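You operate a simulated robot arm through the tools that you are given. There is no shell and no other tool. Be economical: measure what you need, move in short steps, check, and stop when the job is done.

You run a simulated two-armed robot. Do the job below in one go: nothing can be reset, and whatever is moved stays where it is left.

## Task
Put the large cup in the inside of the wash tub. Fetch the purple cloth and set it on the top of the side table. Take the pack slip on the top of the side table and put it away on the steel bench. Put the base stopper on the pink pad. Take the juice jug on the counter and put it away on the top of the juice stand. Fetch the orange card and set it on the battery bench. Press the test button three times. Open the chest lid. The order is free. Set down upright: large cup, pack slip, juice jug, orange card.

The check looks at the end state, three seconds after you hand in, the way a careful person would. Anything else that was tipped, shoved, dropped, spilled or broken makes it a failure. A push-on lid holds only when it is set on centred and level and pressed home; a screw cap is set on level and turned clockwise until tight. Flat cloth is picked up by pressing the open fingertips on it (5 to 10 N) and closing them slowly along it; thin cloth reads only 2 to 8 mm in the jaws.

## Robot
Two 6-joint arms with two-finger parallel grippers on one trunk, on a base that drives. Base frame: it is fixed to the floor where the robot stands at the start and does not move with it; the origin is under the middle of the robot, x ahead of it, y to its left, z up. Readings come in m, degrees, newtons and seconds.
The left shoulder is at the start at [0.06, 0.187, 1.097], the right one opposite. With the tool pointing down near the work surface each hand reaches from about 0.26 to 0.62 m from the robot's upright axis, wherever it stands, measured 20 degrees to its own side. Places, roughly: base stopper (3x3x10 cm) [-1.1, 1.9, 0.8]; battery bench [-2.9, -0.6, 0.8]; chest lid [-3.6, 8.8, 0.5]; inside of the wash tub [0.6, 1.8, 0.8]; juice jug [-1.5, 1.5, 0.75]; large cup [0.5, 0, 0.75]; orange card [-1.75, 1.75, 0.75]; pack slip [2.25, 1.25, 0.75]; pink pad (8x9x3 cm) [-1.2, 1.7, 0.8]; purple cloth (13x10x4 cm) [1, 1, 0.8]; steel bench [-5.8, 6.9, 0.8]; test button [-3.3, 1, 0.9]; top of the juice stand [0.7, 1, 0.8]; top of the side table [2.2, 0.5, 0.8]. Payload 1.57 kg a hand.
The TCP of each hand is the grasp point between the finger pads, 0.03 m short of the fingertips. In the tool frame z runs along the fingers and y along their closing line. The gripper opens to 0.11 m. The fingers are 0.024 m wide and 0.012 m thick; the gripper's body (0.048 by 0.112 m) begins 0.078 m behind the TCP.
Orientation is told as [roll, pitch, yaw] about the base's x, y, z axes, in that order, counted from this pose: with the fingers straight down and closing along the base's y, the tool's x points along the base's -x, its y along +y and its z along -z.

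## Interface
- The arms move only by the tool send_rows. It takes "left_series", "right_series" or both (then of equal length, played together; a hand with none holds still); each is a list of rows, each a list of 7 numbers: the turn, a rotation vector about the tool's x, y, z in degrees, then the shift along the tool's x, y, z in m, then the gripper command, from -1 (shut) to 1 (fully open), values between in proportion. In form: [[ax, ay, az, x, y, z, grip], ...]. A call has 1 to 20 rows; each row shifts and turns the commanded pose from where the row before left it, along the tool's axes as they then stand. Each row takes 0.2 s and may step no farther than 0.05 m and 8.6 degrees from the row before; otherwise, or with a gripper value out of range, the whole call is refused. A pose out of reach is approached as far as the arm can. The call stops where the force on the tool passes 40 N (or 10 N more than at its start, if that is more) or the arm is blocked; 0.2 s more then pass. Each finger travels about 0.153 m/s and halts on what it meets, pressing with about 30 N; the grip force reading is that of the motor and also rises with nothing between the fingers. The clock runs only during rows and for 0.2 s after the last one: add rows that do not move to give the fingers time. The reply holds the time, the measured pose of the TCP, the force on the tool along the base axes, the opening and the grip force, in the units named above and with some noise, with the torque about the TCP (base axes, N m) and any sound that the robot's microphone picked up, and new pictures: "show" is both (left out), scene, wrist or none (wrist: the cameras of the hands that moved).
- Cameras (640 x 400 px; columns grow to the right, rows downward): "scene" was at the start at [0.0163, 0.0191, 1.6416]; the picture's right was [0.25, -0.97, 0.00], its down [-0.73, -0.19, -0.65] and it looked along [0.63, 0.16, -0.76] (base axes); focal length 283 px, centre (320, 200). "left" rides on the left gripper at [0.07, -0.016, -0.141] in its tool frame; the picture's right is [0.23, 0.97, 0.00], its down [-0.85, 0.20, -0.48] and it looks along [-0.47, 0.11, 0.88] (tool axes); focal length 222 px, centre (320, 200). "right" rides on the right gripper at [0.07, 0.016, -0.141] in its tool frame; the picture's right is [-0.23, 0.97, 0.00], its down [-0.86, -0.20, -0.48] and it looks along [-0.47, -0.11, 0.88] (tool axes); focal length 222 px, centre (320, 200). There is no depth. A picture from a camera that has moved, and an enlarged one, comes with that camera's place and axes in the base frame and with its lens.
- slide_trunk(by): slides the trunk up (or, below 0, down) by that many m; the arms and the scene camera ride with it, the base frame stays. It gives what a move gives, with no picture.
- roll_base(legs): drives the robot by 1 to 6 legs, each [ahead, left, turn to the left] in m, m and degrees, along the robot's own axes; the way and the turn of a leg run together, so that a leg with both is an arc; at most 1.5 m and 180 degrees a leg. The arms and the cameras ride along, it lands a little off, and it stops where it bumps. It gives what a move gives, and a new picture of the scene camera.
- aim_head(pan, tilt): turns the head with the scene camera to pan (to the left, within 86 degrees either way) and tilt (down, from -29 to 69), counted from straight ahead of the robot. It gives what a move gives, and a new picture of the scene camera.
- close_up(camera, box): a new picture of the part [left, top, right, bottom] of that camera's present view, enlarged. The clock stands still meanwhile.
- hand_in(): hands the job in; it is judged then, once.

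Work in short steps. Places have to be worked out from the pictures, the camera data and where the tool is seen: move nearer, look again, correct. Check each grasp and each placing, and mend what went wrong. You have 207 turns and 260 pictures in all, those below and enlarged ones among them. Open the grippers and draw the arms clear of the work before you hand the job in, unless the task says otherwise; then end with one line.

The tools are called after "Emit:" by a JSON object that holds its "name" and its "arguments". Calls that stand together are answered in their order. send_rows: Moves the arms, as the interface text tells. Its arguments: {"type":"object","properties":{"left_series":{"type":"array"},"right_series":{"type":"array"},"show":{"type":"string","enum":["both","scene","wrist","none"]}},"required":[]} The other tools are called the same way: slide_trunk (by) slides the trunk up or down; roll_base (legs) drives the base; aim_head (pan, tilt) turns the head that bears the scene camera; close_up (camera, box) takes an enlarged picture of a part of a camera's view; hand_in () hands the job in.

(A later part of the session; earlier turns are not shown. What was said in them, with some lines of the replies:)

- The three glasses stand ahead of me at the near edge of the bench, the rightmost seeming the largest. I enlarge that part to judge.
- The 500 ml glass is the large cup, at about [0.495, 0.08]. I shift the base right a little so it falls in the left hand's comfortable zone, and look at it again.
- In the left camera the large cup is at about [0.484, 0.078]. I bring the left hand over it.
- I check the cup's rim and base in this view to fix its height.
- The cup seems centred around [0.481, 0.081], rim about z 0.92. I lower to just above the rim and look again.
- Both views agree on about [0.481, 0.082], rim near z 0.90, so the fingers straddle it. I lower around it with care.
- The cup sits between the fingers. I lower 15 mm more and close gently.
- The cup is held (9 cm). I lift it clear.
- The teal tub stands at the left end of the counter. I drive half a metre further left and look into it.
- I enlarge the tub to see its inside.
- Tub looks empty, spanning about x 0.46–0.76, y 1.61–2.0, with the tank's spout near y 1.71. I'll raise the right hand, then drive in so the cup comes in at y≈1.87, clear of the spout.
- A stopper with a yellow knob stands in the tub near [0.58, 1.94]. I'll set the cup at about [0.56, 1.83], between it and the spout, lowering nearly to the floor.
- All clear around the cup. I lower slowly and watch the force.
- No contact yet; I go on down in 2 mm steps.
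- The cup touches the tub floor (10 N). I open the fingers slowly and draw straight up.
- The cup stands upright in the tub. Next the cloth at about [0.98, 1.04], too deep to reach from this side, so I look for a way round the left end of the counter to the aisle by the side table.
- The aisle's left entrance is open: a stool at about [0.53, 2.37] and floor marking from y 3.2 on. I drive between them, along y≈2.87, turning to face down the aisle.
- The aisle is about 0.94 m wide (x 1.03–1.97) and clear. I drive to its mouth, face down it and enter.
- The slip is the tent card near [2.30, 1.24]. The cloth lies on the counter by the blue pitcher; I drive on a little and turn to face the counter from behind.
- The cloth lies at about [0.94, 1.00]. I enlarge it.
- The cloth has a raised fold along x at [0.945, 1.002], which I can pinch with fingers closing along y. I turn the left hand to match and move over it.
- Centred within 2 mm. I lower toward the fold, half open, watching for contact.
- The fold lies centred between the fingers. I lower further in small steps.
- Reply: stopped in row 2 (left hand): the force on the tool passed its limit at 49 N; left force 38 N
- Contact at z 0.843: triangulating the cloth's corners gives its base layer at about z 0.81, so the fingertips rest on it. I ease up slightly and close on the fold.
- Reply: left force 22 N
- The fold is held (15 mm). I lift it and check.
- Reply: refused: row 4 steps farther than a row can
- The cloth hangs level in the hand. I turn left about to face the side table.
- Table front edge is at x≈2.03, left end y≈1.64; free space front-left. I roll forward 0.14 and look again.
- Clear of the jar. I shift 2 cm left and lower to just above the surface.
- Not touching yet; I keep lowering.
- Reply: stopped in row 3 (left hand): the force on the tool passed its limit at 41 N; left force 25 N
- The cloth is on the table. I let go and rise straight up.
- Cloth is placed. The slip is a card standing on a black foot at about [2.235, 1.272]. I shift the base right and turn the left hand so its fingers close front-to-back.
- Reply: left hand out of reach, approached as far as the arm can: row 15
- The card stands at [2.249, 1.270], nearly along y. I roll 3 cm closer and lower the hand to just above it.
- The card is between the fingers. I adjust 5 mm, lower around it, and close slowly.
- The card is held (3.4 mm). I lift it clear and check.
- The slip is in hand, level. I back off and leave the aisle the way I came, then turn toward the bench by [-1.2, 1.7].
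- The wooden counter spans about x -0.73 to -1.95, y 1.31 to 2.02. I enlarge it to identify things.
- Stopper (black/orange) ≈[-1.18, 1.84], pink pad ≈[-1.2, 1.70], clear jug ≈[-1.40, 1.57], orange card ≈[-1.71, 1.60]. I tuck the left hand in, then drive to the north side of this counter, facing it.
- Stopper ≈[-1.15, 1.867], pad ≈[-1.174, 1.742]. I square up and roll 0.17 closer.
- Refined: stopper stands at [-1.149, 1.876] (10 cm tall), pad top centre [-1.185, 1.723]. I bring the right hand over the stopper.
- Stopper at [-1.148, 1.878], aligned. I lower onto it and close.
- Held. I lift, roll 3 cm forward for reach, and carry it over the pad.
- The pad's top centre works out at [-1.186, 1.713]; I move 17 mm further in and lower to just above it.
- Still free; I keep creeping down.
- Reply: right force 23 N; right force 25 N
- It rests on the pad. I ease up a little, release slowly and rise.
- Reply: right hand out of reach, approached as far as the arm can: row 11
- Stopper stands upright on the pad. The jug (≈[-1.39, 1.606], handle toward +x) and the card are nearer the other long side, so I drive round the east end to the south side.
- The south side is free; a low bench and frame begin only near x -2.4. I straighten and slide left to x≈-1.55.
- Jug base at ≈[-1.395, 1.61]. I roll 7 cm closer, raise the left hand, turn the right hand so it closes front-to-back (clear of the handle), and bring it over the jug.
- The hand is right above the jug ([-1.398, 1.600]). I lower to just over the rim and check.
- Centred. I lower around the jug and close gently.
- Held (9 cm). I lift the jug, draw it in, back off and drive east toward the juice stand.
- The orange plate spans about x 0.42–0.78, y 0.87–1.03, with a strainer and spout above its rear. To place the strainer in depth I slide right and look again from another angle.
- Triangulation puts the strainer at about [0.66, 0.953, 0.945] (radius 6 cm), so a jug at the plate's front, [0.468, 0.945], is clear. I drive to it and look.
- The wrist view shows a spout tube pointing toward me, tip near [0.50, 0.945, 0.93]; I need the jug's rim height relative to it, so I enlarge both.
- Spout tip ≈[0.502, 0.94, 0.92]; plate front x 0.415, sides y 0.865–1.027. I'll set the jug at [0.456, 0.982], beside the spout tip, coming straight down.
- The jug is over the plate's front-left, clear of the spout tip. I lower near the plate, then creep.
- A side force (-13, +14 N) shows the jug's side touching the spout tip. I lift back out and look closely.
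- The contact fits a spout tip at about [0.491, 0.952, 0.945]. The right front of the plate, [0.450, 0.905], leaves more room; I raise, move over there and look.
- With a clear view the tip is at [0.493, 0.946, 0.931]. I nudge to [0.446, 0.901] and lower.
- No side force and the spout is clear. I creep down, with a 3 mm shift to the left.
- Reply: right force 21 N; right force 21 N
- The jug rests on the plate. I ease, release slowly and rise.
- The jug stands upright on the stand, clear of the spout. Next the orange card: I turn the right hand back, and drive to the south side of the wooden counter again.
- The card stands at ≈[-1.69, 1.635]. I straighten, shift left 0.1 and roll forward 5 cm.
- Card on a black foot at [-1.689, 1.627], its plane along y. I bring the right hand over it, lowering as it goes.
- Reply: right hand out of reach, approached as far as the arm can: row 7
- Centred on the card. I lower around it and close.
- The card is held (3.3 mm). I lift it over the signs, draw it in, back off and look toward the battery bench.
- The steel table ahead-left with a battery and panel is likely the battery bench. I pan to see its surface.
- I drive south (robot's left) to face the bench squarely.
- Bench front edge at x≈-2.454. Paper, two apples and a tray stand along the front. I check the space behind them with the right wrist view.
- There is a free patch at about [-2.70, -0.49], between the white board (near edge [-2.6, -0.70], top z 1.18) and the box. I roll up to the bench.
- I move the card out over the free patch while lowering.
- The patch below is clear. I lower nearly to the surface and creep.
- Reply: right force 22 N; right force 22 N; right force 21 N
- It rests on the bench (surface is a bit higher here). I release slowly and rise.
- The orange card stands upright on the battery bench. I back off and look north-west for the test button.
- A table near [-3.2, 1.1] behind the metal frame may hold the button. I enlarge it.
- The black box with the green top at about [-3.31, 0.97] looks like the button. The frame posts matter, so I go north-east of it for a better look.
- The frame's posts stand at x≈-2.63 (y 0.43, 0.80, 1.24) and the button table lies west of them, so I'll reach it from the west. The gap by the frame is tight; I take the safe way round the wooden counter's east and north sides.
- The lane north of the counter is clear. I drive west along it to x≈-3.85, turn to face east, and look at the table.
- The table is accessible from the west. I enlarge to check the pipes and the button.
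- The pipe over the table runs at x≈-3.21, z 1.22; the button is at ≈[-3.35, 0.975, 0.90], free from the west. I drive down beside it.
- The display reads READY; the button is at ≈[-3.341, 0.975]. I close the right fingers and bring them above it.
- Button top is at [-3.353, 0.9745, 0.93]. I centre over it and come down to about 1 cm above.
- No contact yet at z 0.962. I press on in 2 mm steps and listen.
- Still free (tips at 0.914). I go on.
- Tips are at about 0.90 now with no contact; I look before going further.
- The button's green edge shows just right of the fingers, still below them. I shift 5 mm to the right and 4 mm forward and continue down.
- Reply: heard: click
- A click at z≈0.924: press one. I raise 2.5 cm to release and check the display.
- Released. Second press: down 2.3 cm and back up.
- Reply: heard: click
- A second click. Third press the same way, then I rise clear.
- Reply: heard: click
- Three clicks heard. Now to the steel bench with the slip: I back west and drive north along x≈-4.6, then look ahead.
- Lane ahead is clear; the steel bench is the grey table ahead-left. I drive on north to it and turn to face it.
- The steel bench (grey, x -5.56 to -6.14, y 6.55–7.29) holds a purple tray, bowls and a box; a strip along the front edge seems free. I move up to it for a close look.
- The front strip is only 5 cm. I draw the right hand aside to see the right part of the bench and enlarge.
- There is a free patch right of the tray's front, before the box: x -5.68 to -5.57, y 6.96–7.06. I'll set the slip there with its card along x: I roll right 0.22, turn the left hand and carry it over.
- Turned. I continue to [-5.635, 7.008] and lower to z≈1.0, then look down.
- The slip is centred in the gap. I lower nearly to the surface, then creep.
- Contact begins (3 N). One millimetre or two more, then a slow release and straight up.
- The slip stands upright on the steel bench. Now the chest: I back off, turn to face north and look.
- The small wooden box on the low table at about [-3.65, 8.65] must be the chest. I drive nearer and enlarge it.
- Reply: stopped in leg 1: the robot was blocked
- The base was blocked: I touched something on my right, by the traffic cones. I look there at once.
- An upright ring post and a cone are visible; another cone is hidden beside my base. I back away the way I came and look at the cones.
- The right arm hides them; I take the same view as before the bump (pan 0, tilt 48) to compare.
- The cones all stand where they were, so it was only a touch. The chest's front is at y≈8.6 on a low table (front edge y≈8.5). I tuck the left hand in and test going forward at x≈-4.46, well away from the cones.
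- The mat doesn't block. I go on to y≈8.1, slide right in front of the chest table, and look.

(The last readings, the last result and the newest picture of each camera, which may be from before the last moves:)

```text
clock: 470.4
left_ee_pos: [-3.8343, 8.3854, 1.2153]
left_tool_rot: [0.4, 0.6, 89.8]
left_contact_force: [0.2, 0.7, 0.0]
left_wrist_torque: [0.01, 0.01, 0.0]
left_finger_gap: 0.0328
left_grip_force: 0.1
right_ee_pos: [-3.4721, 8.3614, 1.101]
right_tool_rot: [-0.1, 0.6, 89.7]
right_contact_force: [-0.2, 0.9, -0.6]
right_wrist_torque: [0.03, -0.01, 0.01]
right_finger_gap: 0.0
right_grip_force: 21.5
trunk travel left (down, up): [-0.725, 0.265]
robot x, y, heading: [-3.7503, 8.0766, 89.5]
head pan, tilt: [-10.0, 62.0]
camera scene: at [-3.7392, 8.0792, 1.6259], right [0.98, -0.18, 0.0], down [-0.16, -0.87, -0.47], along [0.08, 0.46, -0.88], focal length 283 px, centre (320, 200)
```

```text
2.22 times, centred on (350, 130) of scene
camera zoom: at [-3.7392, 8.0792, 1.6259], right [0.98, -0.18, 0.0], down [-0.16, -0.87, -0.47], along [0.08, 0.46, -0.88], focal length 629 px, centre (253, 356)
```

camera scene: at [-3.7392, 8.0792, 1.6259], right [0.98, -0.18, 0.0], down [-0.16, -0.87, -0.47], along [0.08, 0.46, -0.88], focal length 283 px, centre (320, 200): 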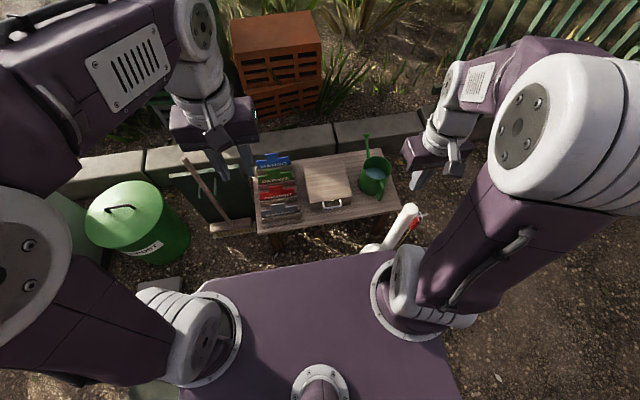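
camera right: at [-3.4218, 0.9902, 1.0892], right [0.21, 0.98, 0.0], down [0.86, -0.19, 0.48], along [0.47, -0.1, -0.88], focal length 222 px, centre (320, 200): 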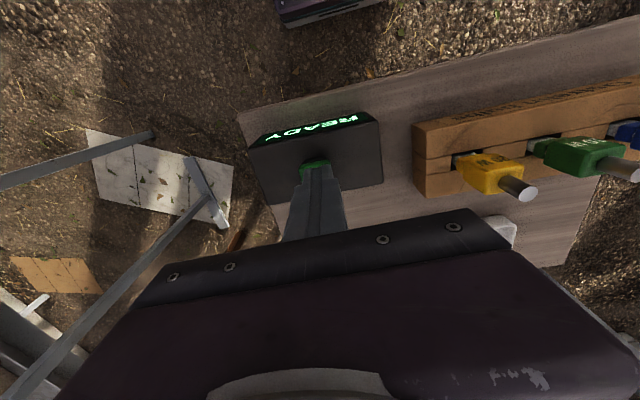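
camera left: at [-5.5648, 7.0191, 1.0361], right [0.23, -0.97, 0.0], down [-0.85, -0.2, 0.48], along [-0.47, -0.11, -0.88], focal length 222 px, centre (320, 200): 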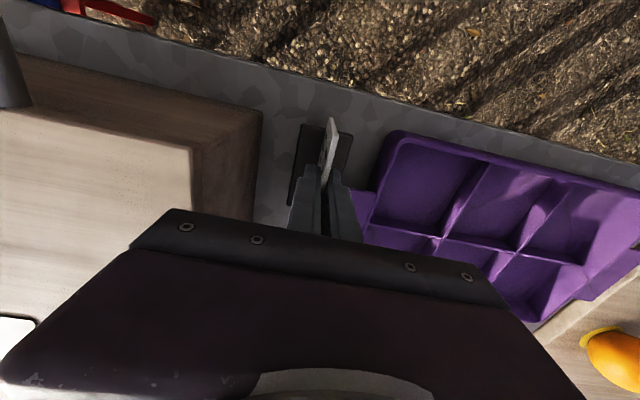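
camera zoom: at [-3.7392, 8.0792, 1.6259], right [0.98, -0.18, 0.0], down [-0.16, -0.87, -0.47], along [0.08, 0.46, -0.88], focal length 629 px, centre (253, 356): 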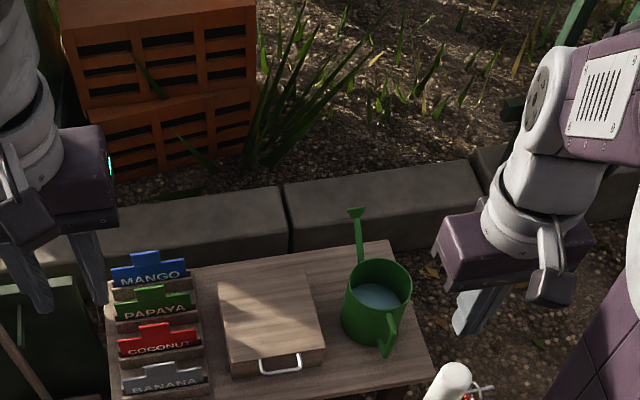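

Handle bar (along x) at ≈[-3.584, 8.639, 0.484] on the lid's front, hinge at the back (y≈8.865). I turn the right hand to close front-to-back, move it over the handle line, and lower the trunk.

Emit:
{"name": "send_rows", "arguments": {"right_series": [[0, 0, 8.5, 0, 0, 0, -1], [0, 0, 8.5, 0, 0, 0, -1], [0, 0, 8.5, 0, 0, 0, -1], [0, 0, 8.5, 0, 0, 0, -1], [0, 0, 8.5, 0, 0, 0, -1], [0, 0, 8.5, 0, 0, 0, -1], [0, 0, 8.5, 0, 0, 0, -0.5], [0, 0, 8.5, 0, 0, 0, -0.3], [0, 0, 8.5, 0, 0, 0, -0.3], [0, 0, 8.5, 0, 0, 0, -0.3], [0, 0, 4.7, 0, 0, 0, -0.3], [0, 0, 0, 0.0185, 0.04, 0, -0.3], [0, 0, 0, 0.0185, 0.04, 0, -0.3], [0, 0, 0, 0.0185, 0.04, 0, -0.3], [0, 0, 0, 0.0185, 0.04, 0, -0.3], [0, 0, 0, 0.0185, 0.04, 0, -0.3], [0, 0, 0, 0.0185, 0.03, 0, -0.3], [0, 0, 0, 0, 0, 0, -0.3]], "show": "none"}}

Emit:
{"name": "slide_trunk", "arguments": {"by": -0.36}}

Emit:
{"name": "send_rows", "arguments": {"right_series": [[0, 0, 0, 0, 0, 0, -0.3]]}}

```text
clock: 474.2
left_ee_pos: [-3.8342, 8.3843, 1.2143]
left_tool_rot: [0.2, 0.5, 89.7]
left_contact_force: [0.0, 0.6, 0.2]
left_wrist_torque: [0.02, -0.02, 0.04]
left_finger_gap: 0.0331
left_grip_force: 0.1
right_ee_pos: [-3.5824, 8.591, 1.0982]
right_tool_rot: [-0.5, 0.0, 0.0]
right_contact_force: [-0.4, -0.5, 0.2]
right_wrist_torque: [0.01, 0.04, -0.03]
right_finger_gap: 0.0384
right_grip_force: 0.1
trunk travel left (down, up): [-0.725, 0.265]
robot x, y, heading: [-3.7576, 8.0753, 89.7]
head pan, tilt: [-10.0, 62.0]
```

```text
clock: 477.7
left_ee_pos: [-3.8342, 8.3858, 0.8552]
left_tool_rot: [0.2, 0.5, 89.7]
left_contact_force: [-0.1, 0.0, 0.0]
left_wrist_torque: [0.0, 0.01, -0.02]
left_finger_gap: 0.0327
left_grip_force: 0.1
right_ee_pos: [-3.5815, 8.5923, 0.738]
right_tool_rot: [-0.5, -0.1, 0.1]
right_contact_force: [0.3, -0.3, 0.1]
right_wrist_torque: [0.03, -0.02, 0.0]
right_finger_gap: 0.0386
right_grip_force: 0.2
trunk travel left (down, up): [-0.365, 0.625]
robot x, y, heading: [-3.7522, 8.0771, 89.6]
head pan, tilt: [-10.0, 62.0]
```

```text
clock: 478.1
left_ee_pos: [-3.8352, 8.3855, 0.8552]
left_tool_rot: [0.2, 0.4, 89.7]
left_contact_force: [0.2, -0.5, -0.5]
left_wrist_torque: [0.01, -0.04, -0.05]
left_finger_gap: 0.0329
left_grip_force: 0.0
right_ee_pos: [-3.5832, 8.5914, 0.7393]
right_tool_rot: [-0.6, 0.0, 0.0]
right_contact_force: [-0.7, 0.7, 0.0]
right_wrist_torque: [-0.01, 0.0, -0.02]
right_finger_gap: 0.0386
right_grip_force: 0.1
trunk travel left (down, up): [-0.365, 0.625]
robot x, y, heading: [-3.7517, 8.0809, 89.5]
head pan, tilt: [-10.0, 62.0]
camera scene: at [-3.7402, 8.0792, 1.2658], right [0.98, -0.18, 0.0], down [-0.16, -0.87, -0.47], along [0.08, 0.46, -0.88], focal length 283 px, centre (320, 200)
camera right: at [-3.6524, 8.6099, 0.8799], right [0.23, 0.97, -0.01], down [0.85, -0.19, 0.48], along [0.47, -0.12, -0.88], focal length 222 px, centre (320, 200)
```

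scene: 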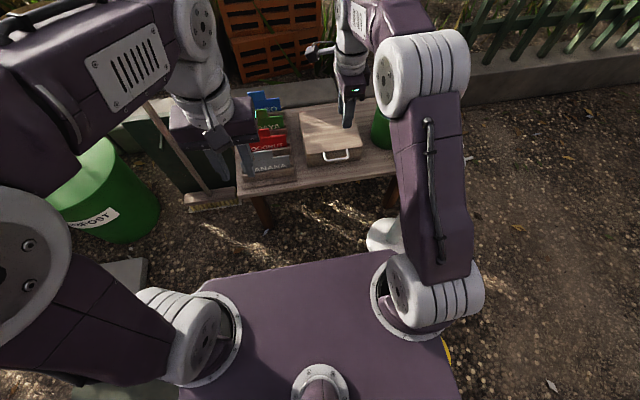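
right: 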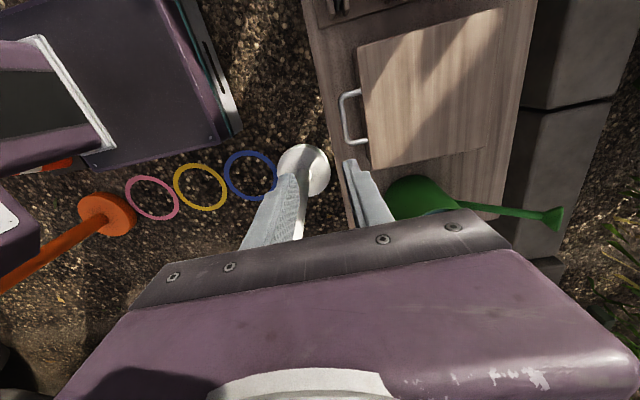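

Handle bar at [-3.582, 8.634, 0.484], about 2 cm off the face. I'll pinch it with the hand pitched forward 55°. I roll 0.13 closer, draw the right hand back, pitch it and lower it in front of the bar.

Emit:
{"name": "roll_base", "arguments": {"legs": [[0.13, 0, 0]]}}

Emit:
{"name": "send_rows", "arguments": {"right_series": [[0, 0, 0, 0, -0.037, 0, -0.64], [0, 0, 0, 0, -0.037, 0, -0.64], [0, 0, 0, 0, -0.037, 0, -0.64], [0, 0, 0, 0, -0.037, 0, -0.64], [-8.5, 0, 0, 0, 0, 0, -0.64], [-8.5, 0, 0, 0, 0, 0, -0.64], [-8.5, 0, 0, 0, 0, 0, -0.64], [-8.5, 0, 0, 0, 0, 0, -0.64], [-8.5, 0, 0, 0, 0, 0, -0.64], [-8.5, 0, 0, 0, 0, 0, -0.64], [-3.5, 0, 0, 0, 0, 0, -0.64], [0, 0, 0, 0, -0.035, 0.024, -0.64], [0, 0, 0, 0, -0.035, 0.024, -0.64], [0, 0, 0, 0, -0.035, 0.024, -0.64], [0, 0, 0, 0, -0.035, 0.024, -0.64], [0, 0, 0, 0, 0, 0, -0.64]]}}

```text
clock: 479.4
left_ee_pos: [-3.8348, 8.5181, 0.8559]
left_tool_rot: [0.2, 0.6, 89.7]
left_contact_force: [0.7, -0.2, -0.1]
left_wrist_torque: [-0.03, 0.03, 0.01]
left_finger_gap: 0.0332
left_grip_force: 0.0
right_ee_pos: [-3.5811, 8.7249, 0.737]
right_tool_rot: [-0.8, 0.0, -0.1]
right_contact_force: [0.0, 0.7, -0.1]
right_wrist_torque: [0.01, 0.04, 0.0]
right_finger_gap: 0.0388
right_grip_force: 0.1
trunk travel left (down, up): [-0.365, 0.625]
robot x, y, heading: [-3.7525, 8.2078, 89.5]
head pan, tilt: [-10.0, 62.0]
camera scene: at [-3.7393, 8.2126, 1.2658], right [0.98, -0.18, 0.0], down [-0.16, -0.87, -0.47], along [0.08, 0.46, -0.88], focal length 283 px, centre (320, 200)
```

scene: 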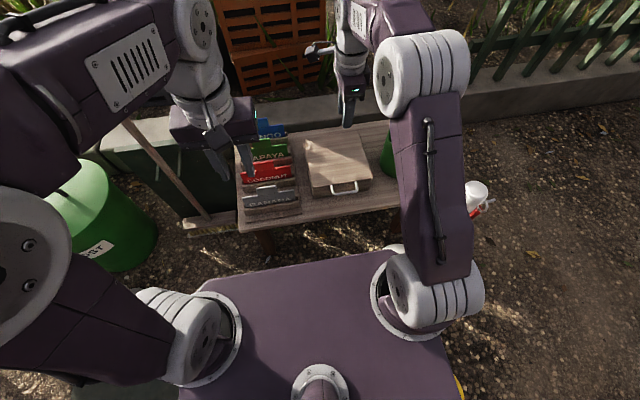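

```text
clock: 482.8
left_ee_pos: [-3.8342, 8.5169, 0.8553]
left_tool_rot: [0.1, 0.5, 89.8]
left_contact_force: [0.8, -0.4, -0.8]
left_wrist_torque: [-0.01, -0.01, -0.01]
left_finger_gap: 0.033
left_grip_force: 0.1
right_ee_pos: [-3.5722, 8.6149, 0.8185]
right_tool_rot: [48.5, -0.3, -0.3]
right_contact_force: [0.2, -1.1, -0.5]
right_wrist_torque: [0.01, 0.01, 0.0]
right_finger_gap: 0.0198
right_grip_force: 0.2
right hand out of reach, approached as far as the arm can: row 8, 9, 10, 11, 12, 13, 14, 15
trunk travel left (down, up): [-0.365, 0.625]
robot x, y, heading: [-3.7508, 8.2088, 89.6]
head pan, tilt: [-10.0, 62.0]
camera scene: at [-3.7393, 8.211, 1.2658], right [0.98, -0.18, 0.0], down [-0.16, -0.87, -0.47], along [0.08, 0.46, -0.88], focal length 283 px, centre (320, 200)
camera right: at [-3.6435, 8.5207, 0.926], right [0.23, 0.64, 0.73], down [0.85, -0.49, 0.17], along [0.47, 0.58, -0.66], focal length 222 px, centre (320, 200)
```

scene: 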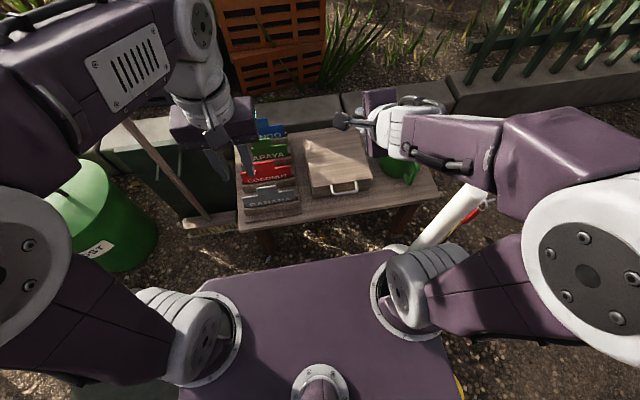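
right: 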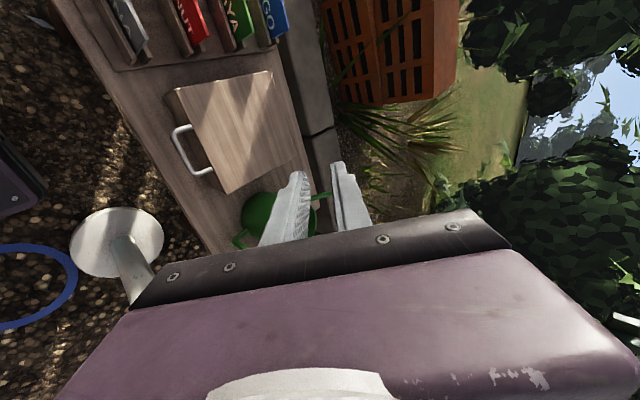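

Pitched that far the arm is too folded and passes close to the white post. I undo it and will pinch the bar from straight above instead.

Emit:
{"name": "send_rows", "arguments": {"right_series": [[0, 0, 0, 0, 0.035, -0.024, -0.64], [0, 0, 0, 0, 0.035, -0.024, -0.64], [0, 0, 0, 0, 0.035, -0.024, -0.64], [0, 0, 0, 0, 0.035, -0.024, -0.64], [8.5, 0, 0, 0, 0, 0, -0.64], [8.5, 0, 0, 0, 0, 0, -0.64], [8.5, 0, 0, 0, 0, 0, -0.64], [8.5, 0, 0, 0, 0, 0, -0.64], [8.5, 0, 0, 0, 0, 0, -0.64], [8.5, 0, 0, 0, 0, 0, -0.64], [4.3, 0, 0, 0, 0, 0, -0.64], [0, 0, 0, 0, 0.028, 0.03, -0.64], [0, 0, 0, 0, 0.028, 0.03, -0.64], [0, 0, 0, 0, 0, 0.03, -0.64], [0, 0, 0, 0, 0, 0, -0.64]], "show": "wrist"}}

```text
clock: 486.0
left_ee_pos: [-3.8345, 8.518, 0.8553]
left_tool_rot: [0.2, 0.5, 89.8]
left_contact_force: [0.1, 0.2, 0.2]
left_wrist_torque: [0.01, 0.03, 0.02]
left_finger_gap: 0.033
left_grip_force: 0.0
right_ee_pos: [-3.5712, 8.668, 0.8512]
right_tool_rot: [-6.6, -0.4, -0.3]
right_contact_force: [0.5, -0.4, -0.3]
right_wrist_torque: [0.0, 0.0, 0.02]
right_finger_gap: 0.02
right_grip_force: 0.1
right hand out of reach, approached as far as the arm can: row 1, 2, 10, 11
trunk travel left (down, up): [-0.365, 0.625]
robot x, y, heading: [-3.7515, 8.2088, 89.6]
head pan, tilt: [-10.0, 62.0]
camera right: at [-3.643, 8.7014, 0.9905], right [0.23, 0.97, -0.11], down [0.85, -0.15, 0.5], along [0.47, -0.21, -0.86], focal length 222 px, centre (320, 200)
```

right: 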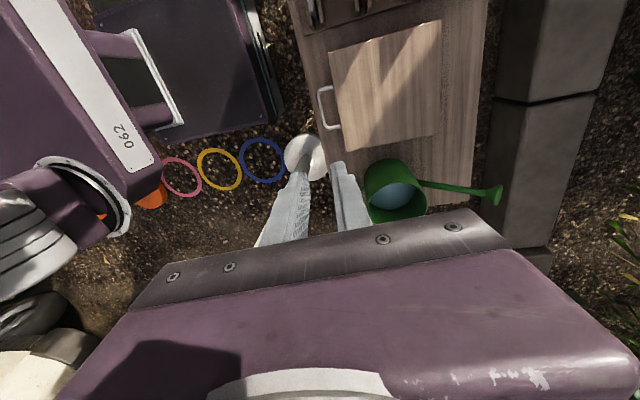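

The commanded pose shifted a little (roll −6.6°). I level the hand and come down above the bar, then look.

Emit:
{"name": "send_rows", "arguments": {"right_series": [[-6.6, 0, 0, 0, 0, 0, -0.64], [0, 0, 0, 0.011, -0.034, 0, -0.64], [0, 0, 0, 0, 0, 0.04, -0.64], [0, 0, 0, 0, 0, 0.04, -0.64], [0, 0, 0, 0, 0, 0.04, -0.64], [0, 0, 0, 0, 0, 0.04, -0.64], [0, 0, 0, 0, 0, 0.04, -0.64], [0, 0, 0, 0, 0, 0.03, -0.64], [0, 0, 0, 0, 0, 0, -0.64]], "show": "none"}}

Emit:
{"name": "close_up", "arguments": {"camera": "right", "box": [220, 60, 460, 220]}}

```text
clock: 488.0
left_ee_pos: [-3.8344, 8.5182, 0.8555]
left_tool_rot: [0.1, 0.5, 89.7]
left_contact_force: [0.3, -0.3, 0.5]
left_wrist_torque: [-0.03, -0.01, 0.01]
left_finger_gap: 0.0331
left_grip_force: 0.1
right_ee_pos: [-3.5804, 8.6367, 0.6217]
right_tool_rot: [0.0, -0.4, -0.3]
right_contact_force: [-0.3, -0.1, 0.1]
right_wrist_torque: [-0.04, -0.03, -0.01]
right_finger_gap: 0.0196
right_grip_force: 0.0
trunk travel left (down, up): [-0.365, 0.625]
robot x, y, heading: [-3.7545, 8.2091, 89.6]
head pan, tilt: [-10.0, 62.0]
```

```text
2.50 times, centred on (340, 140) of right
camera zoom: at [-3.65, 8.6526, 0.7634], right [0.23, 0.97, 0.0], down [0.85, -0.2, 0.48], along [0.47, -0.11, -0.88], focal length 555 px, centre (270, 350)
```

zoom: 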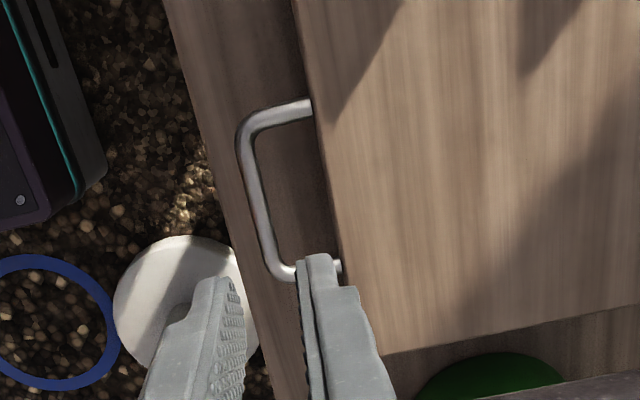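

Very clear: bar at y 8.631, gap to the lid 3.3 cm. I centre on it, lower so the tips pass just below it, and close.

Emit:
{"name": "send_rows", "arguments": {"right_series": [[0, 0, 0, 0.002, -0.006, 0.03, -0.52], [0, 0, 0, 0, 0, 0.03, -0.52], [0, 0, 0, 0, 0, 0.03, -0.52], [0, 0, 0, 0, 0, 0.015, -0.52], [0, 0, 0, 0, 0, 0.013, -0.52], [0, 0, 0, 0, 0, 0, -0.52]], "show": "none"}}

Emit:
{"name": "close_up", "arguments": {"camera": "right", "box": [220, 60, 460, 220]}}

```text
clock: 489.4
left_ee_pos: [-3.8343, 8.5166, 0.8551]
left_tool_rot: [0.2, 0.5, 89.9]
left_contact_force: [-0.5, 0.4, 0.9]
left_wrist_torque: [0.02, 0.02, 0.01]
left_finger_gap: 0.0329
left_grip_force: 0.1
right_ee_pos: [-3.5816, 8.6307, 0.5031]
right_tool_rot: [0.0, -0.4, -0.2]
right_contact_force: [0.0, 0.2, 0.6]
right_wrist_torque: [0.05, 0.02, 0.02]
right_finger_gap: 0.0262
right_grip_force: 0.0
trunk travel left (down, up): [-0.365, 0.625]
robot x, y, heading: [-3.7555, 8.2106, 89.5]
head pan, tilt: [-10.0, 62.0]
```

```text
2.50 times, centred on (340, 140) of right
camera zoom: at [-3.6526, 8.6468, 0.6452], right [0.23, 0.97, 0.0], down [0.85, -0.2, 0.48], along [0.47, -0.11, -0.88], focal length 555 px, centre (270, 350)
```

zoom: 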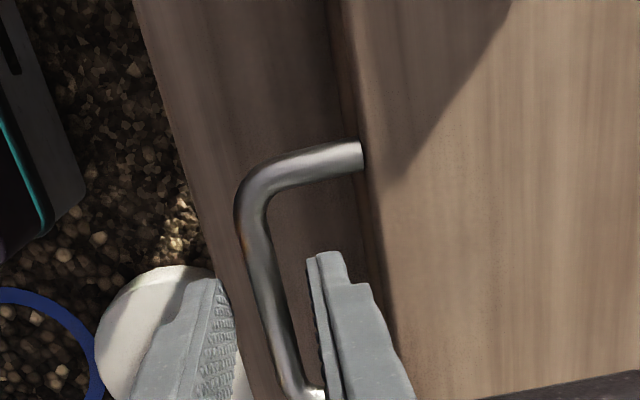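

Bar z is ≈0.48. I shift 1 cm toward the bar's middle, lower 6 mm more and close on it.

Emit:
{"name": "send_rows", "arguments": {"right_series": [[0, 0, 0, 0.01, 0, 0.006, -0.52], [0, 0, 0, 0, 0, 0, -0.6], [0, 0, 0, 0, 0, 0, -0.7], [0, 0, 0, 0, 0, 0, -0.8], [0, 0, 0, 0, 0, 0, -0.9], [0, 0, 0, 0, 0, 0, -1], [0, 0, 0, 0, 0, 0, -1]], "show": "none"}}

```text
clock: 491.0
left_ee_pos: [-3.8349, 8.5169, 0.8554]
left_tool_rot: [0.2, 0.5, 89.8]
left_contact_force: [-0.5, 0.1, 0.3]
left_wrist_torque: [-0.01, 0.02, 0.02]
left_finger_gap: 0.033
left_grip_force: 0.1
right_ee_pos: [-3.5923, 8.6306, 0.4985]
right_tool_rot: [0.1, -0.3, -0.3]
right_contact_force: [0.8, 6.2, -0.2]
right_wrist_torque: [0.11, -0.09, 0.65]
right_finger_gap: 0.0096
right_grip_force: 27.6
trunk travel left (down, up): [-0.365, 0.625]
robot x, y, heading: [-3.7485, 8.2082, 89.5]
head pan, tilt: [-10.0, 62.0]
```

The bar is gripped (9.6 mm). I lift the first 8 cm along the lid's arc and read the force.

Emit:
{"name": "send_rows", "arguments": {"right_series": [[0, 0, 0, 0, 0, -0.02, -1], [0, 0, 0, 0, 0.001, -0.02, -1], [0, 0, 0, 0, 0.002, -0.021, -1], [0, 0, 0, 0, 0.003, -0.021, -1], [0, 0, 0, 0, 0, 0, -1]], "show": "scene"}}

```text
clock: 492.0
left_ee_pos: [-3.8342, 8.5189, 0.8554]
left_tool_rot: [0.3, 0.5, 90.0]
left_contact_force: [0.0, -0.2, 0.2]
left_wrist_torque: [0.02, 0.02, -0.04]
left_finger_gap: 0.0329
left_grip_force: 0.0
right_ee_pos: [-3.5927, 8.645, 0.5759]
right_tool_rot: [1.7, -0.1, -0.1]
right_contact_force: [3.3, 17.7, -5.8]
right_wrist_torque: [0.35, -0.3, 0.68]
right_finger_gap: 0.0101
right_grip_force: 28.2
trunk travel left (down, up): [-0.365, 0.625]
robot x, y, heading: [-3.7509, 8.2094, 89.4]
head pan, tilt: [-10.0, 62.0]
stopped in row 4 (right hand): the force on the tool passed its limit at 44 N (the readings are from after the stop); the commanded pose is now the measured one
camera scene: at [-3.7385, 8.2123, 1.2658], right [0.98, -0.18, 0.0], down [-0.16, -0.87, -0.47], along [0.08, 0.46, -0.88], focal length 283 px, centre (320, 200)
```

scene: 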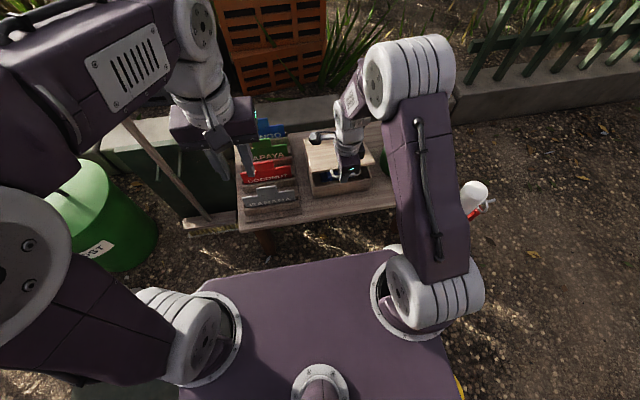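

The lid is rising; the +y force shows the arc curves back faster (hinge lower). I follow a corrected arc (centre ≈[8.875, 0.457], radius 0.245) in steps.

Emit:
{"name": "send_rows", "arguments": {"right_series": [[0, 0, 0, 0, 0.01, 0, -1], [0, 0, 0, 0, 0.01, -0.021, -1], [0, 0, 0, 0, 0.012, -0.021, -1], [0, 0, 0, 0, 0.0138, -0.0163, -1], [0, 0, 0, 0, 0.0138, -0.0163, -1], [0, 0, 0, 0, 0, 0, -1]], "show": "none"}}

```text
clock: 492.7
left_ee_pos: [-3.8348, 8.5158, 0.8548]
left_tool_rot: [0.3, 0.5, 89.9]
left_contact_force: [0.1, -0.1, 0.1]
left_wrist_torque: [-0.04, 0.03, 0.01]
left_finger_gap: 0.033
left_grip_force: 0.2
right_ee_pos: [-3.5919, 8.6575, 0.6022]
right_tool_rot: [-0.3, -0.5, 0.0]
right_contact_force: [-1.4, -16.8, 7.2]
right_wrist_torque: [-0.38, 0.21, 0.66]
right_finger_gap: 0.0098
right_grip_force: 27.6
trunk travel left (down, up): [-0.365, 0.625]
robot x, y, heading: [-3.7504, 8.2148, 89.6]
head pan, tilt: [-10.0, 62.0]
stopped in row 3 (right hand): the force on the tool passed its limit at 42 N (the readings are from after the stop); the commanded pose is now the measured one
```

The force is now slightly the other way, so the arc centre is nearer [8.870, 0.473], radius 0.24. I go on in small steps.

Emit:
{"name": "send_rows", "arguments": {"right_series": [[0, 0, 0, 0, -0.002, -0.008, -1], [0, 0, 0, 0, 0.005, -0.01, -1], [0, 0, 0, 0, 0.007, -0.01, -1], [0, 0, 0, 0, 0.008, -0.01, -1], [0, 0, 0, 0, 0.008, -0.01, -1], [0, 0, 0, 0, 0.009, -0.01, -1], [0, 0, 0, 0, 0, 0, -1]], "show": "none"}}

Emit:
{"name": "send_rows", "arguments": {"right_series": [[0, 0, 0, 0, 0.01, -0.01, -1], [0, 0, 0, 0, 0.011, -0.01, -1], [0, 0, 0, 0, 0.011, -0.009, -1], [0, 0, 0, 0, 0, 0, -1]], "show": "none"}}

```text
clock: 494.3
left_ee_pos: [-3.8346, 8.5192, 0.8551]
left_tool_rot: [0.2, 0.5, 89.8]
left_contact_force: [-0.7, 0.7, 1.2]
left_wrist_torque: [-0.02, -0.01, 0.0]
left_finger_gap: 0.0329
left_grip_force: 0.1
right_ee_pos: [-3.5929, 8.6964, 0.6591]
right_tool_rot: [0.2, -0.2, -0.2]
right_contact_force: [-4.9, 5.7, -7.8]
right_wrist_torque: [0.03, 0.52, 0.66]
right_finger_gap: 0.0096
right_grip_force: 27.4
trunk travel left (down, up): [-0.365, 0.625]
robot x, y, heading: [-3.7506, 8.2064, 89.8]
head pan, tilt: [-10.0, 62.0]
```

```text
clock: 495.3
left_ee_pos: [-3.833, 8.5185, 0.8553]
left_tool_rot: [0.2, 0.6, 89.9]
left_contact_force: [-0.6, 0.3, -0.2]
left_wrist_torque: [0.0, 0.0, 0.0]
left_finger_gap: 0.0331
left_grip_force: 0.1
right_ee_pos: [-3.5923, 8.7294, 0.6879]
right_tool_rot: [0.2, -0.3, -0.2]
right_contact_force: [-3.4, 8.3, -13.9]
right_wrist_torque: [0.12, 0.19, 0.64]
right_finger_gap: 0.0096
right_grip_force: 27.5
trunk travel left (down, up): [-0.365, 0.625]
robot x, y, heading: [-3.7534, 8.2076, 89.7]
head pan, tilt: [-10.0, 62.0]
```

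Moving well (about 54°). I continue the arc to about 80°.

Emit:
{"name": "send_rows", "arguments": {"right_series": [[0, 0, 0, 0, 0.013, -0.008, -1], [0, 0, 0, 0, 0.013, -0.007, -1], [0, 0, 0, 0, 0.013, -0.006, -1], [0, 0, 0, 0, 0.013, -0.005, -1], [0, 0, 0, 0, 0.013, -0.004, -1], [0, 0, 0, 0, 0.013, -0.003, -1], [0, 0, 0, 0, 0.012, -0.002, -1], [0, 0, 0, 0, 0, 0, -1]], "show": "scene"}}

```text
clock: 497.1
left_ee_pos: [-3.8343, 8.5161, 0.8569]
left_tool_rot: [0.2, 0.5, 89.7]
left_contact_force: [0.3, -0.3, 1.3]
left_wrist_torque: [0.01, -0.04, -0.03]
left_finger_gap: 0.033
left_grip_force: 0.1
right_ee_pos: [-3.5928, 8.7915, 0.7202]
right_tool_rot: [0.5, -0.3, -0.2]
right_contact_force: [2.1, -3.8, 9.2]
right_wrist_torque: [-0.1, 0.05, 0.49]
right_finger_gap: 0.0101
right_grip_force: 28.4
right hand out of reach, approached as far as the arm can: row 6, 7
trunk travel left (down, up): [-0.365, 0.625]
robot x, y, heading: [-3.7493, 8.2069, 89.5]
head pan, tilt: [-10.0, 62.0]
camera scene: at [-3.7393, 8.209, 1.2659], right [0.98, -0.18, 0.0], down [-0.16, -0.87, -0.47], along [0.08, 0.46, -0.88], focal length 283 px, centre (320, 200)
```

scene: 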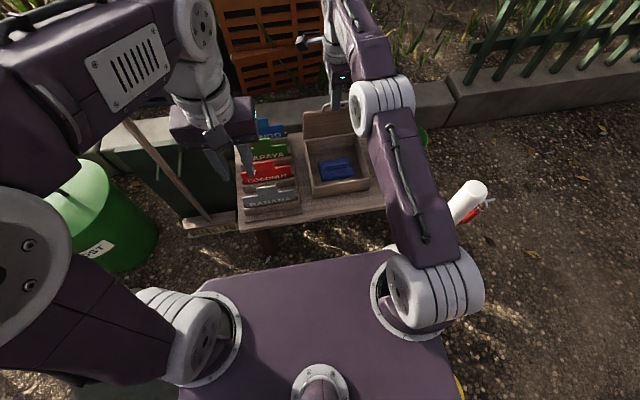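

About 70° open and at the arm's reach with the hand vertical. Pitching the hand forward about the bar gains reach, so I tilt it 34° while following the arc.

Emit:
{"name": "send_rows", "arguments": {"right_series": [[-8.5, 0, 0, 0, 0, 0, -1], [-8.5, 0, 0, 0, 0, 0, -1], [-8.5, 0, 0, 0, 0, 0, -1], [-8.5, 0, 0, 0, 0, 0, -1], [0, 0, 0, 0, 0, 0, -1]], "show": "none"}}

Emit:
{"name": "send_rows", "arguments": {"right_series": [[0, 0, 0, 0, 0.0145, 0.006, -1], [0, 0, 0, 0, 0.0145, 0.007, -1], [0, 0, 0, 0, 0.0145, 0.008, -1], [0, 0, 0, 0, 0.0145, 0.01, -1], [0, 0, 0, 0, 0, 0, -1]], "show": "none"}}

```text
clock: 498.3
left_ee_pos: [-3.8337, 8.5172, 0.855]
left_tool_rot: [0.3, 0.5, 89.8]
left_contact_force: [0.1, -0.3, 0.3]
left_wrist_torque: [0.03, -0.01, 0.03]
left_finger_gap: 0.0329
left_grip_force: 0.1
right_ee_pos: [-3.5929, 8.7923, 0.7189]
right_tool_rot: [34.3, -0.3, -0.2]
right_contact_force: [-1.4, -0.3, -3.4]
right_wrist_torque: [-0.1, 0.24, -0.04]
right_finger_gap: 0.0095
right_grip_force: 27.7
trunk travel left (down, up): [-0.365, 0.625]
robot x, y, heading: [-3.7521, 8.2098, 89.5]
head pan, tilt: [-10.0, 62.0]
```

```text
clock: 499.1
left_ee_pos: [-3.8337, 8.512, 0.857]
left_tool_rot: [0.2, 0.2, 89.5]
left_contact_force: [0.3, -0.6, -0.8]
left_wrist_torque: [-0.05, -0.01, 0.0]
left_finger_gap: 0.0329
left_grip_force: 0.1
right_ee_pos: [-3.5931, 8.8254, 0.725]
right_tool_rot: [33.0, -0.3, -0.3]
right_contact_force: [-3.1, -25.4, 14.4]
right_wrist_torque: [-0.28, 0.25, -0.27]
right_finger_gap: 0.0097
right_grip_force: 28.3
trunk travel left (down, up): [-0.365, 0.625]
robot x, y, heading: [-3.7495, 8.2085, 89.5]
head pan, tilt: [-10.0, 62.0]
stopped in row 3 (right hand): the force on the tool passed its limit at 50 N (the readings are from after the stop); the commanded pose is now the measured one
```

A resistance appeared at about 82°. I look at the lid.

Emit:
{"name": "close_up", "arguments": {"camera": "scene", "box": [260, 40, 440, 220]}}

Emit:
{"name": "close_up", "arguments": {"camera": "right", "box": [160, 40, 480, 240]}}

```text
2.22 times, centred on (350, 130) of scene
camera zoom: at [-3.7402, 8.2045, 1.2662], right [0.98, -0.18, 0.0], down [-0.16, -0.87, -0.47], along [0.09, 0.47, -0.88], focal length 629 px, centre (253, 356)
```

zoom: 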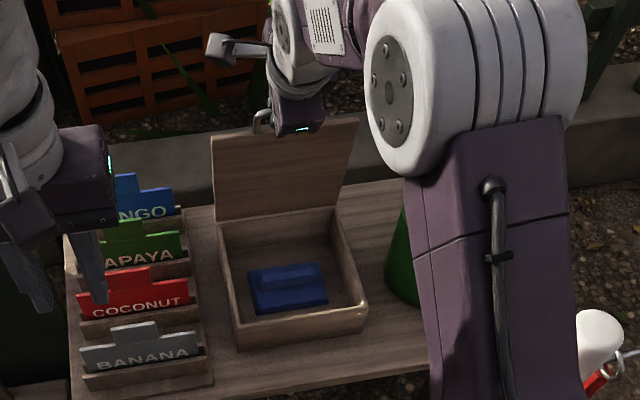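

```text
2.00 times, centred on (320, 140) of right
camera zoom: at [-3.6642, 8.7627, 0.852], right [0.23, 0.81, 0.53], down [0.85, -0.43, 0.3], along [0.47, 0.39, -0.79], focal length 444 px, centre (320, 320)
```

zoom: 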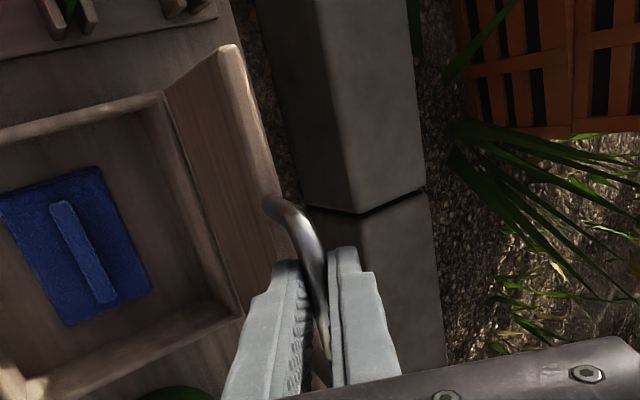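

The lid is nearly upright; the front finger seems wedged against its edge. I relax a little and continue with slightly more lift.

Emit:
{"name": "send_rows", "arguments": {"right_series": [[5, 0, 0, 0, 0, -0.003, -1], [0, 0, 0, 0, 0.008, -0.001, -1], [0, 0, 0, 0, 0.01, 0.003, -1], [0, 0, 0, 0, 0.01, 0.004, -1], [0, 0, 0, 0, 0.01, 0.005, -1], [0, 0, 0, 0, 0, 0, -1]], "show": "none"}}

```text
clock: 499.7
left_ee_pos: [-3.8345, 8.5132, 0.8558]
left_tool_rot: [0.1, 0.3, 89.6]
left_contact_force: [0.8, -1.1, -0.7]
left_wrist_torque: [-0.05, 0.02, 0.02]
left_finger_gap: 0.033
left_grip_force: 0.1
right_ee_pos: [-3.5932, 8.8269, 0.7243]
right_tool_rot: [26.7, -0.5, -0.2]
right_contact_force: [-1.9, -20.7, 8.9]
right_wrist_torque: [-0.3, -0.12, -0.26]
right_finger_gap: 0.0097
right_grip_force: 27.7
trunk travel left (down, up): [-0.365, 0.625]
robot x, y, heading: [-3.7548, 8.2085, 89.7]
head pan, tilt: [-10.0, 62.0]
stopped in row 3 (right hand): the force on the tool passed its limit at 48 N (the readings are from after the stop); the commanded pose is now the measured one
```

It stops hard at the same place, so this is likely the lid's end stop. I open the fingers slightly, still caging the bar, to see whether the lid stays.

Emit:
{"name": "send_rows", "arguments": {"right_series": [[0, 0, 0, 0, -0.002, 0, -0.8], [0, 0, 0, 0, 0, 0, -0.6], [0, 0, 0, 0, 0, 0, -0.45], [0, 0, 0, 0, 0, 0, -0.45], [0, 0, 0, 0, 0, 0, -0.45]], "show": "none"}}

Emit:
{"name": "close_up", "arguments": {"camera": "right", "box": [160, 40, 480, 240]}}

```text
clock: 500.9
left_ee_pos: [-3.8339, 8.5158, 0.855]
left_tool_rot: [0.2, 0.5, 89.7]
left_contact_force: [0.0, 0.0, 0.9]
left_wrist_torque: [0.01, -0.01, -0.01]
left_finger_gap: 0.0327
left_grip_force: 0.0
right_ee_pos: [-3.5931, 8.8286, 0.7213]
right_tool_rot: [26.8, -0.4, -0.2]
right_contact_force: [-0.5, 0.3, 0.0]
right_wrist_torque: [0.01, -0.03, -0.03]
right_finger_gap: 0.0302
right_grip_force: 0.1
trunk travel left (down, up): [-0.365, 0.625]
robot x, y, heading: [-3.7498, 8.209, 89.7]
head pan, tilt: [-10.0, 62.0]
```

```text
2.00 times, centred on (320, 140) of right
camera zoom: at [-3.6633, 8.7808, 0.8555], right [0.23, 0.87, 0.44], down [0.85, -0.4, 0.34], along [0.47, 0.3, -0.83], focal length 444 px, centre (320, 320)
```

zoom: 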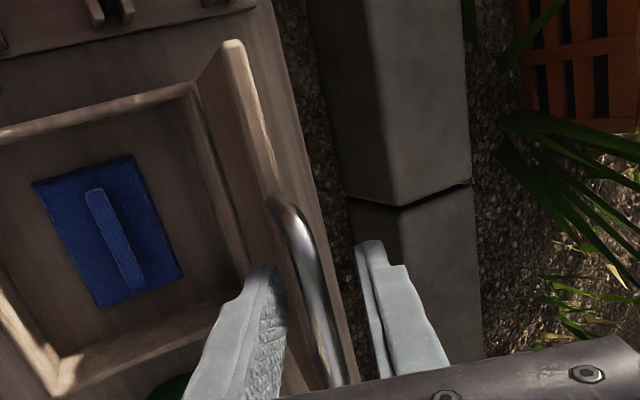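

No force on the fingers: the lid holds by itself. I withdraw along the finger axis and check that it stays open.

Emit:
{"name": "send_rows", "arguments": {"right_series": [[0, 0, 0, 0, 0, -0.03, -0.45], [0, 0, 0, 0, 0, -0.04, -0.45], [0, 0, 0, 0, 0, -0.04, -0.45], [0, 0, 0, 0, 0, -0.04, -0.45], [0, 0, 0, 0, 0, 0, -0.45]], "show": "none"}}

Emit:
{"name": "close_up", "arguments": {"camera": "scene", "box": [240, 60, 440, 220]}}

```text
clock: 502.1
left_ee_pos: [-3.8335, 8.5166, 0.8551]
left_tool_rot: [0.2, 0.5, 89.8]
left_contact_force: [0.7, 0.0, 0.4]
left_wrist_torque: [-0.01, 0.0, -0.04]
left_finger_gap: 0.0329
left_grip_force: 0.0
right_ee_pos: [-3.5921, 8.7607, 0.8565]
right_tool_rot: [26.9, -0.3, -0.2]
right_contact_force: [0.0, 1.3, 0.9]
right_wrist_torque: [0.02, 0.0, 0.03]
right_finger_gap: 0.0302
right_grip_force: 0.0
trunk travel left (down, up): [-0.365, 0.625]
robot x, y, heading: [-3.7547, 8.2084, 89.2]
head pan, tilt: [-10.0, 62.0]
```

```text
2.50 times, centred on (340, 140) of scene
camera zoom: at [-3.7393, 8.2105, 1.2658], right [0.98, -0.18, 0.0], down [-0.16, -0.87, -0.47], along [0.09, 0.46, -0.88], focal length 707 px, centre (270, 350)
```

zoom: 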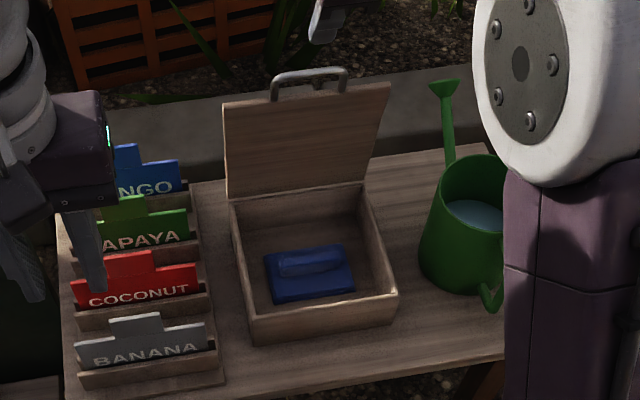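

The lid stands open by itself. I raise the trunk, open both grippers, back off a little and take a last look.

Emit:
{"name": "slide_trunk", "arguments": {"by": 0.36}}

Emit:
{"name": "send_rows", "arguments": {"left_series": [[0, 0, 0, 0, 0, 0, 0.2], [0, 0, 0, 0, 0, 0, 1], [0, 0, 0, 0, 0, 0, 1], [0, 0, 0, 0, 0, 0, 1]], "right_series": [[0, 0, 0, 0, 0, -0.03, 0.2], [0, 0, 0, 0, 0, -0.03, 1], [0, 0, 0, 0, 0, 0, 1], [0, 0, 0, 0, 0, 0, 1]], "show": "none"}}

Emit:
{"name": "roll_base", "arguments": {"legs": [[-0.12, 0, 0]]}}

Emit:
{"name": "close_up", "arguments": {"camera": "scene", "box": [220, 60, 480, 240]}}

```text
clock: 505.6
left_ee_pos: [-3.8349, 8.5168, 1.215]
left_tool_rot: [0.2, 0.5, 89.7]
left_contact_force: [-0.5, 0.4, 0.1]
left_wrist_torque: [0.02, 0.01, 0.01]
left_finger_gap: 0.033
left_grip_force: 0.1
right_ee_pos: [-3.5922, 8.7606, 1.2165]
right_tool_rot: [26.9, -0.3, -0.1]
right_contact_force: [0.1, -0.7, 0.1]
right_wrist_torque: [0.0, -0.02, 0.01]
right_finger_gap: 0.03
right_grip_force: 0.2
trunk travel left (down, up): [-0.725, 0.265]
robot x, y, heading: [-3.7517, 8.2111, 89.3]
head pan, tilt: [-10.0, 62.0]
```

```text
clock: 506.6
left_ee_pos: [-3.8331, 8.5166, 1.2158]
left_tool_rot: [0.2, 0.4, 89.8]
left_contact_force: [-0.6, -0.1, 0.9]
left_wrist_torque: [0.01, 0.01, 0.01]
left_finger_gap: 0.1099
left_grip_force: 0.2
right_ee_pos: [-3.595, 8.7339, 1.2691]
right_tool_rot: [26.8, -0.4, -0.2]
right_contact_force: [-0.2, 0.1, -0.8]
right_wrist_torque: [0.02, 0.01, 0.01]
right_finger_gap: 0.1099
right_grip_force: 0.0
trunk travel left (down, up): [-0.725, 0.265]
robot x, y, heading: [-3.7501, 8.2063, 89.5]
head pan, tilt: [-10.0, 62.0]
```

```text
clock: 507.9
left_ee_pos: [-3.8363, 8.4009, 1.2148]
left_tool_rot: [0.1, 0.5, 89.9]
left_contact_force: [0.7, 0.4, 0.4]
left_wrist_torque: [0.0, -0.01, 0.02]
left_finger_gap: 0.1102
left_grip_force: 0.0
right_ee_pos: [-3.5967, 8.6185, 1.2691]
right_tool_rot: [26.7, -0.4, -0.2]
right_contact_force: [-0.5, 0.3, -0.7]
right_wrist_torque: [-0.03, 0.01, 0.02]
right_finger_gap: 0.1102
right_grip_force: 0.0
trunk travel left (down, up): [-0.725, 0.265]
robot x, y, heading: [-3.75, 8.089, 89.7]
head pan, tilt: [-10.0, 62.0]
camera scene: at [-3.7402, 8.0951, 1.6258], right [0.98, -0.18, 0.0], down [-0.16, -0.87, -0.47], along [0.08, 0.46, -0.88], focal length 283 px, centre (320, 200)
```

scene: 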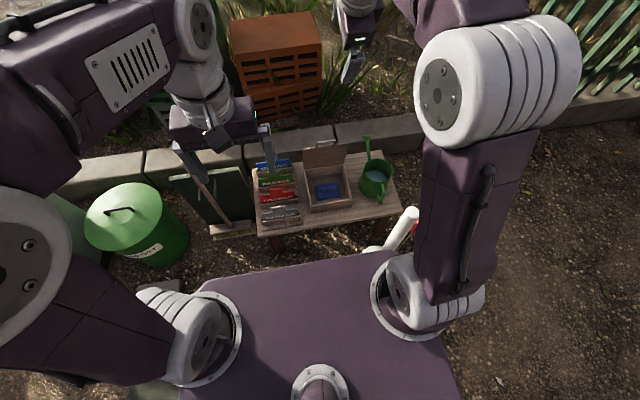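

```text
2.22 times, centred on (350, 150) of scene
camera zoom: at [-3.7402, 8.0951, 1.6258], right [0.98, -0.18, 0.0], down [-0.16, -0.87, -0.47], along [0.08, 0.46, -0.88], focal length 629 px, centre (253, 311)
```

zoom: 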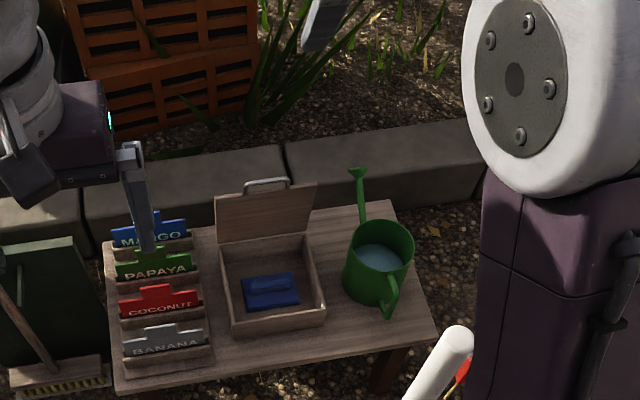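

The lid stays open after several seconds, both hands are empty and clear, and the other tasks were each checked as they were done. I hand in.

Emit:
{"name": "hand_in", "arguments": {}}

```text
The job is handed in.
```

I finished all eight tasks and handed the job in. On the way to the chest the base bumped a traffic cone and stopped; all the cones were still standing and looked unmoved when I checked. The juice jug's base sits at the front corner of the juice stand, about 3 mm over the edge.
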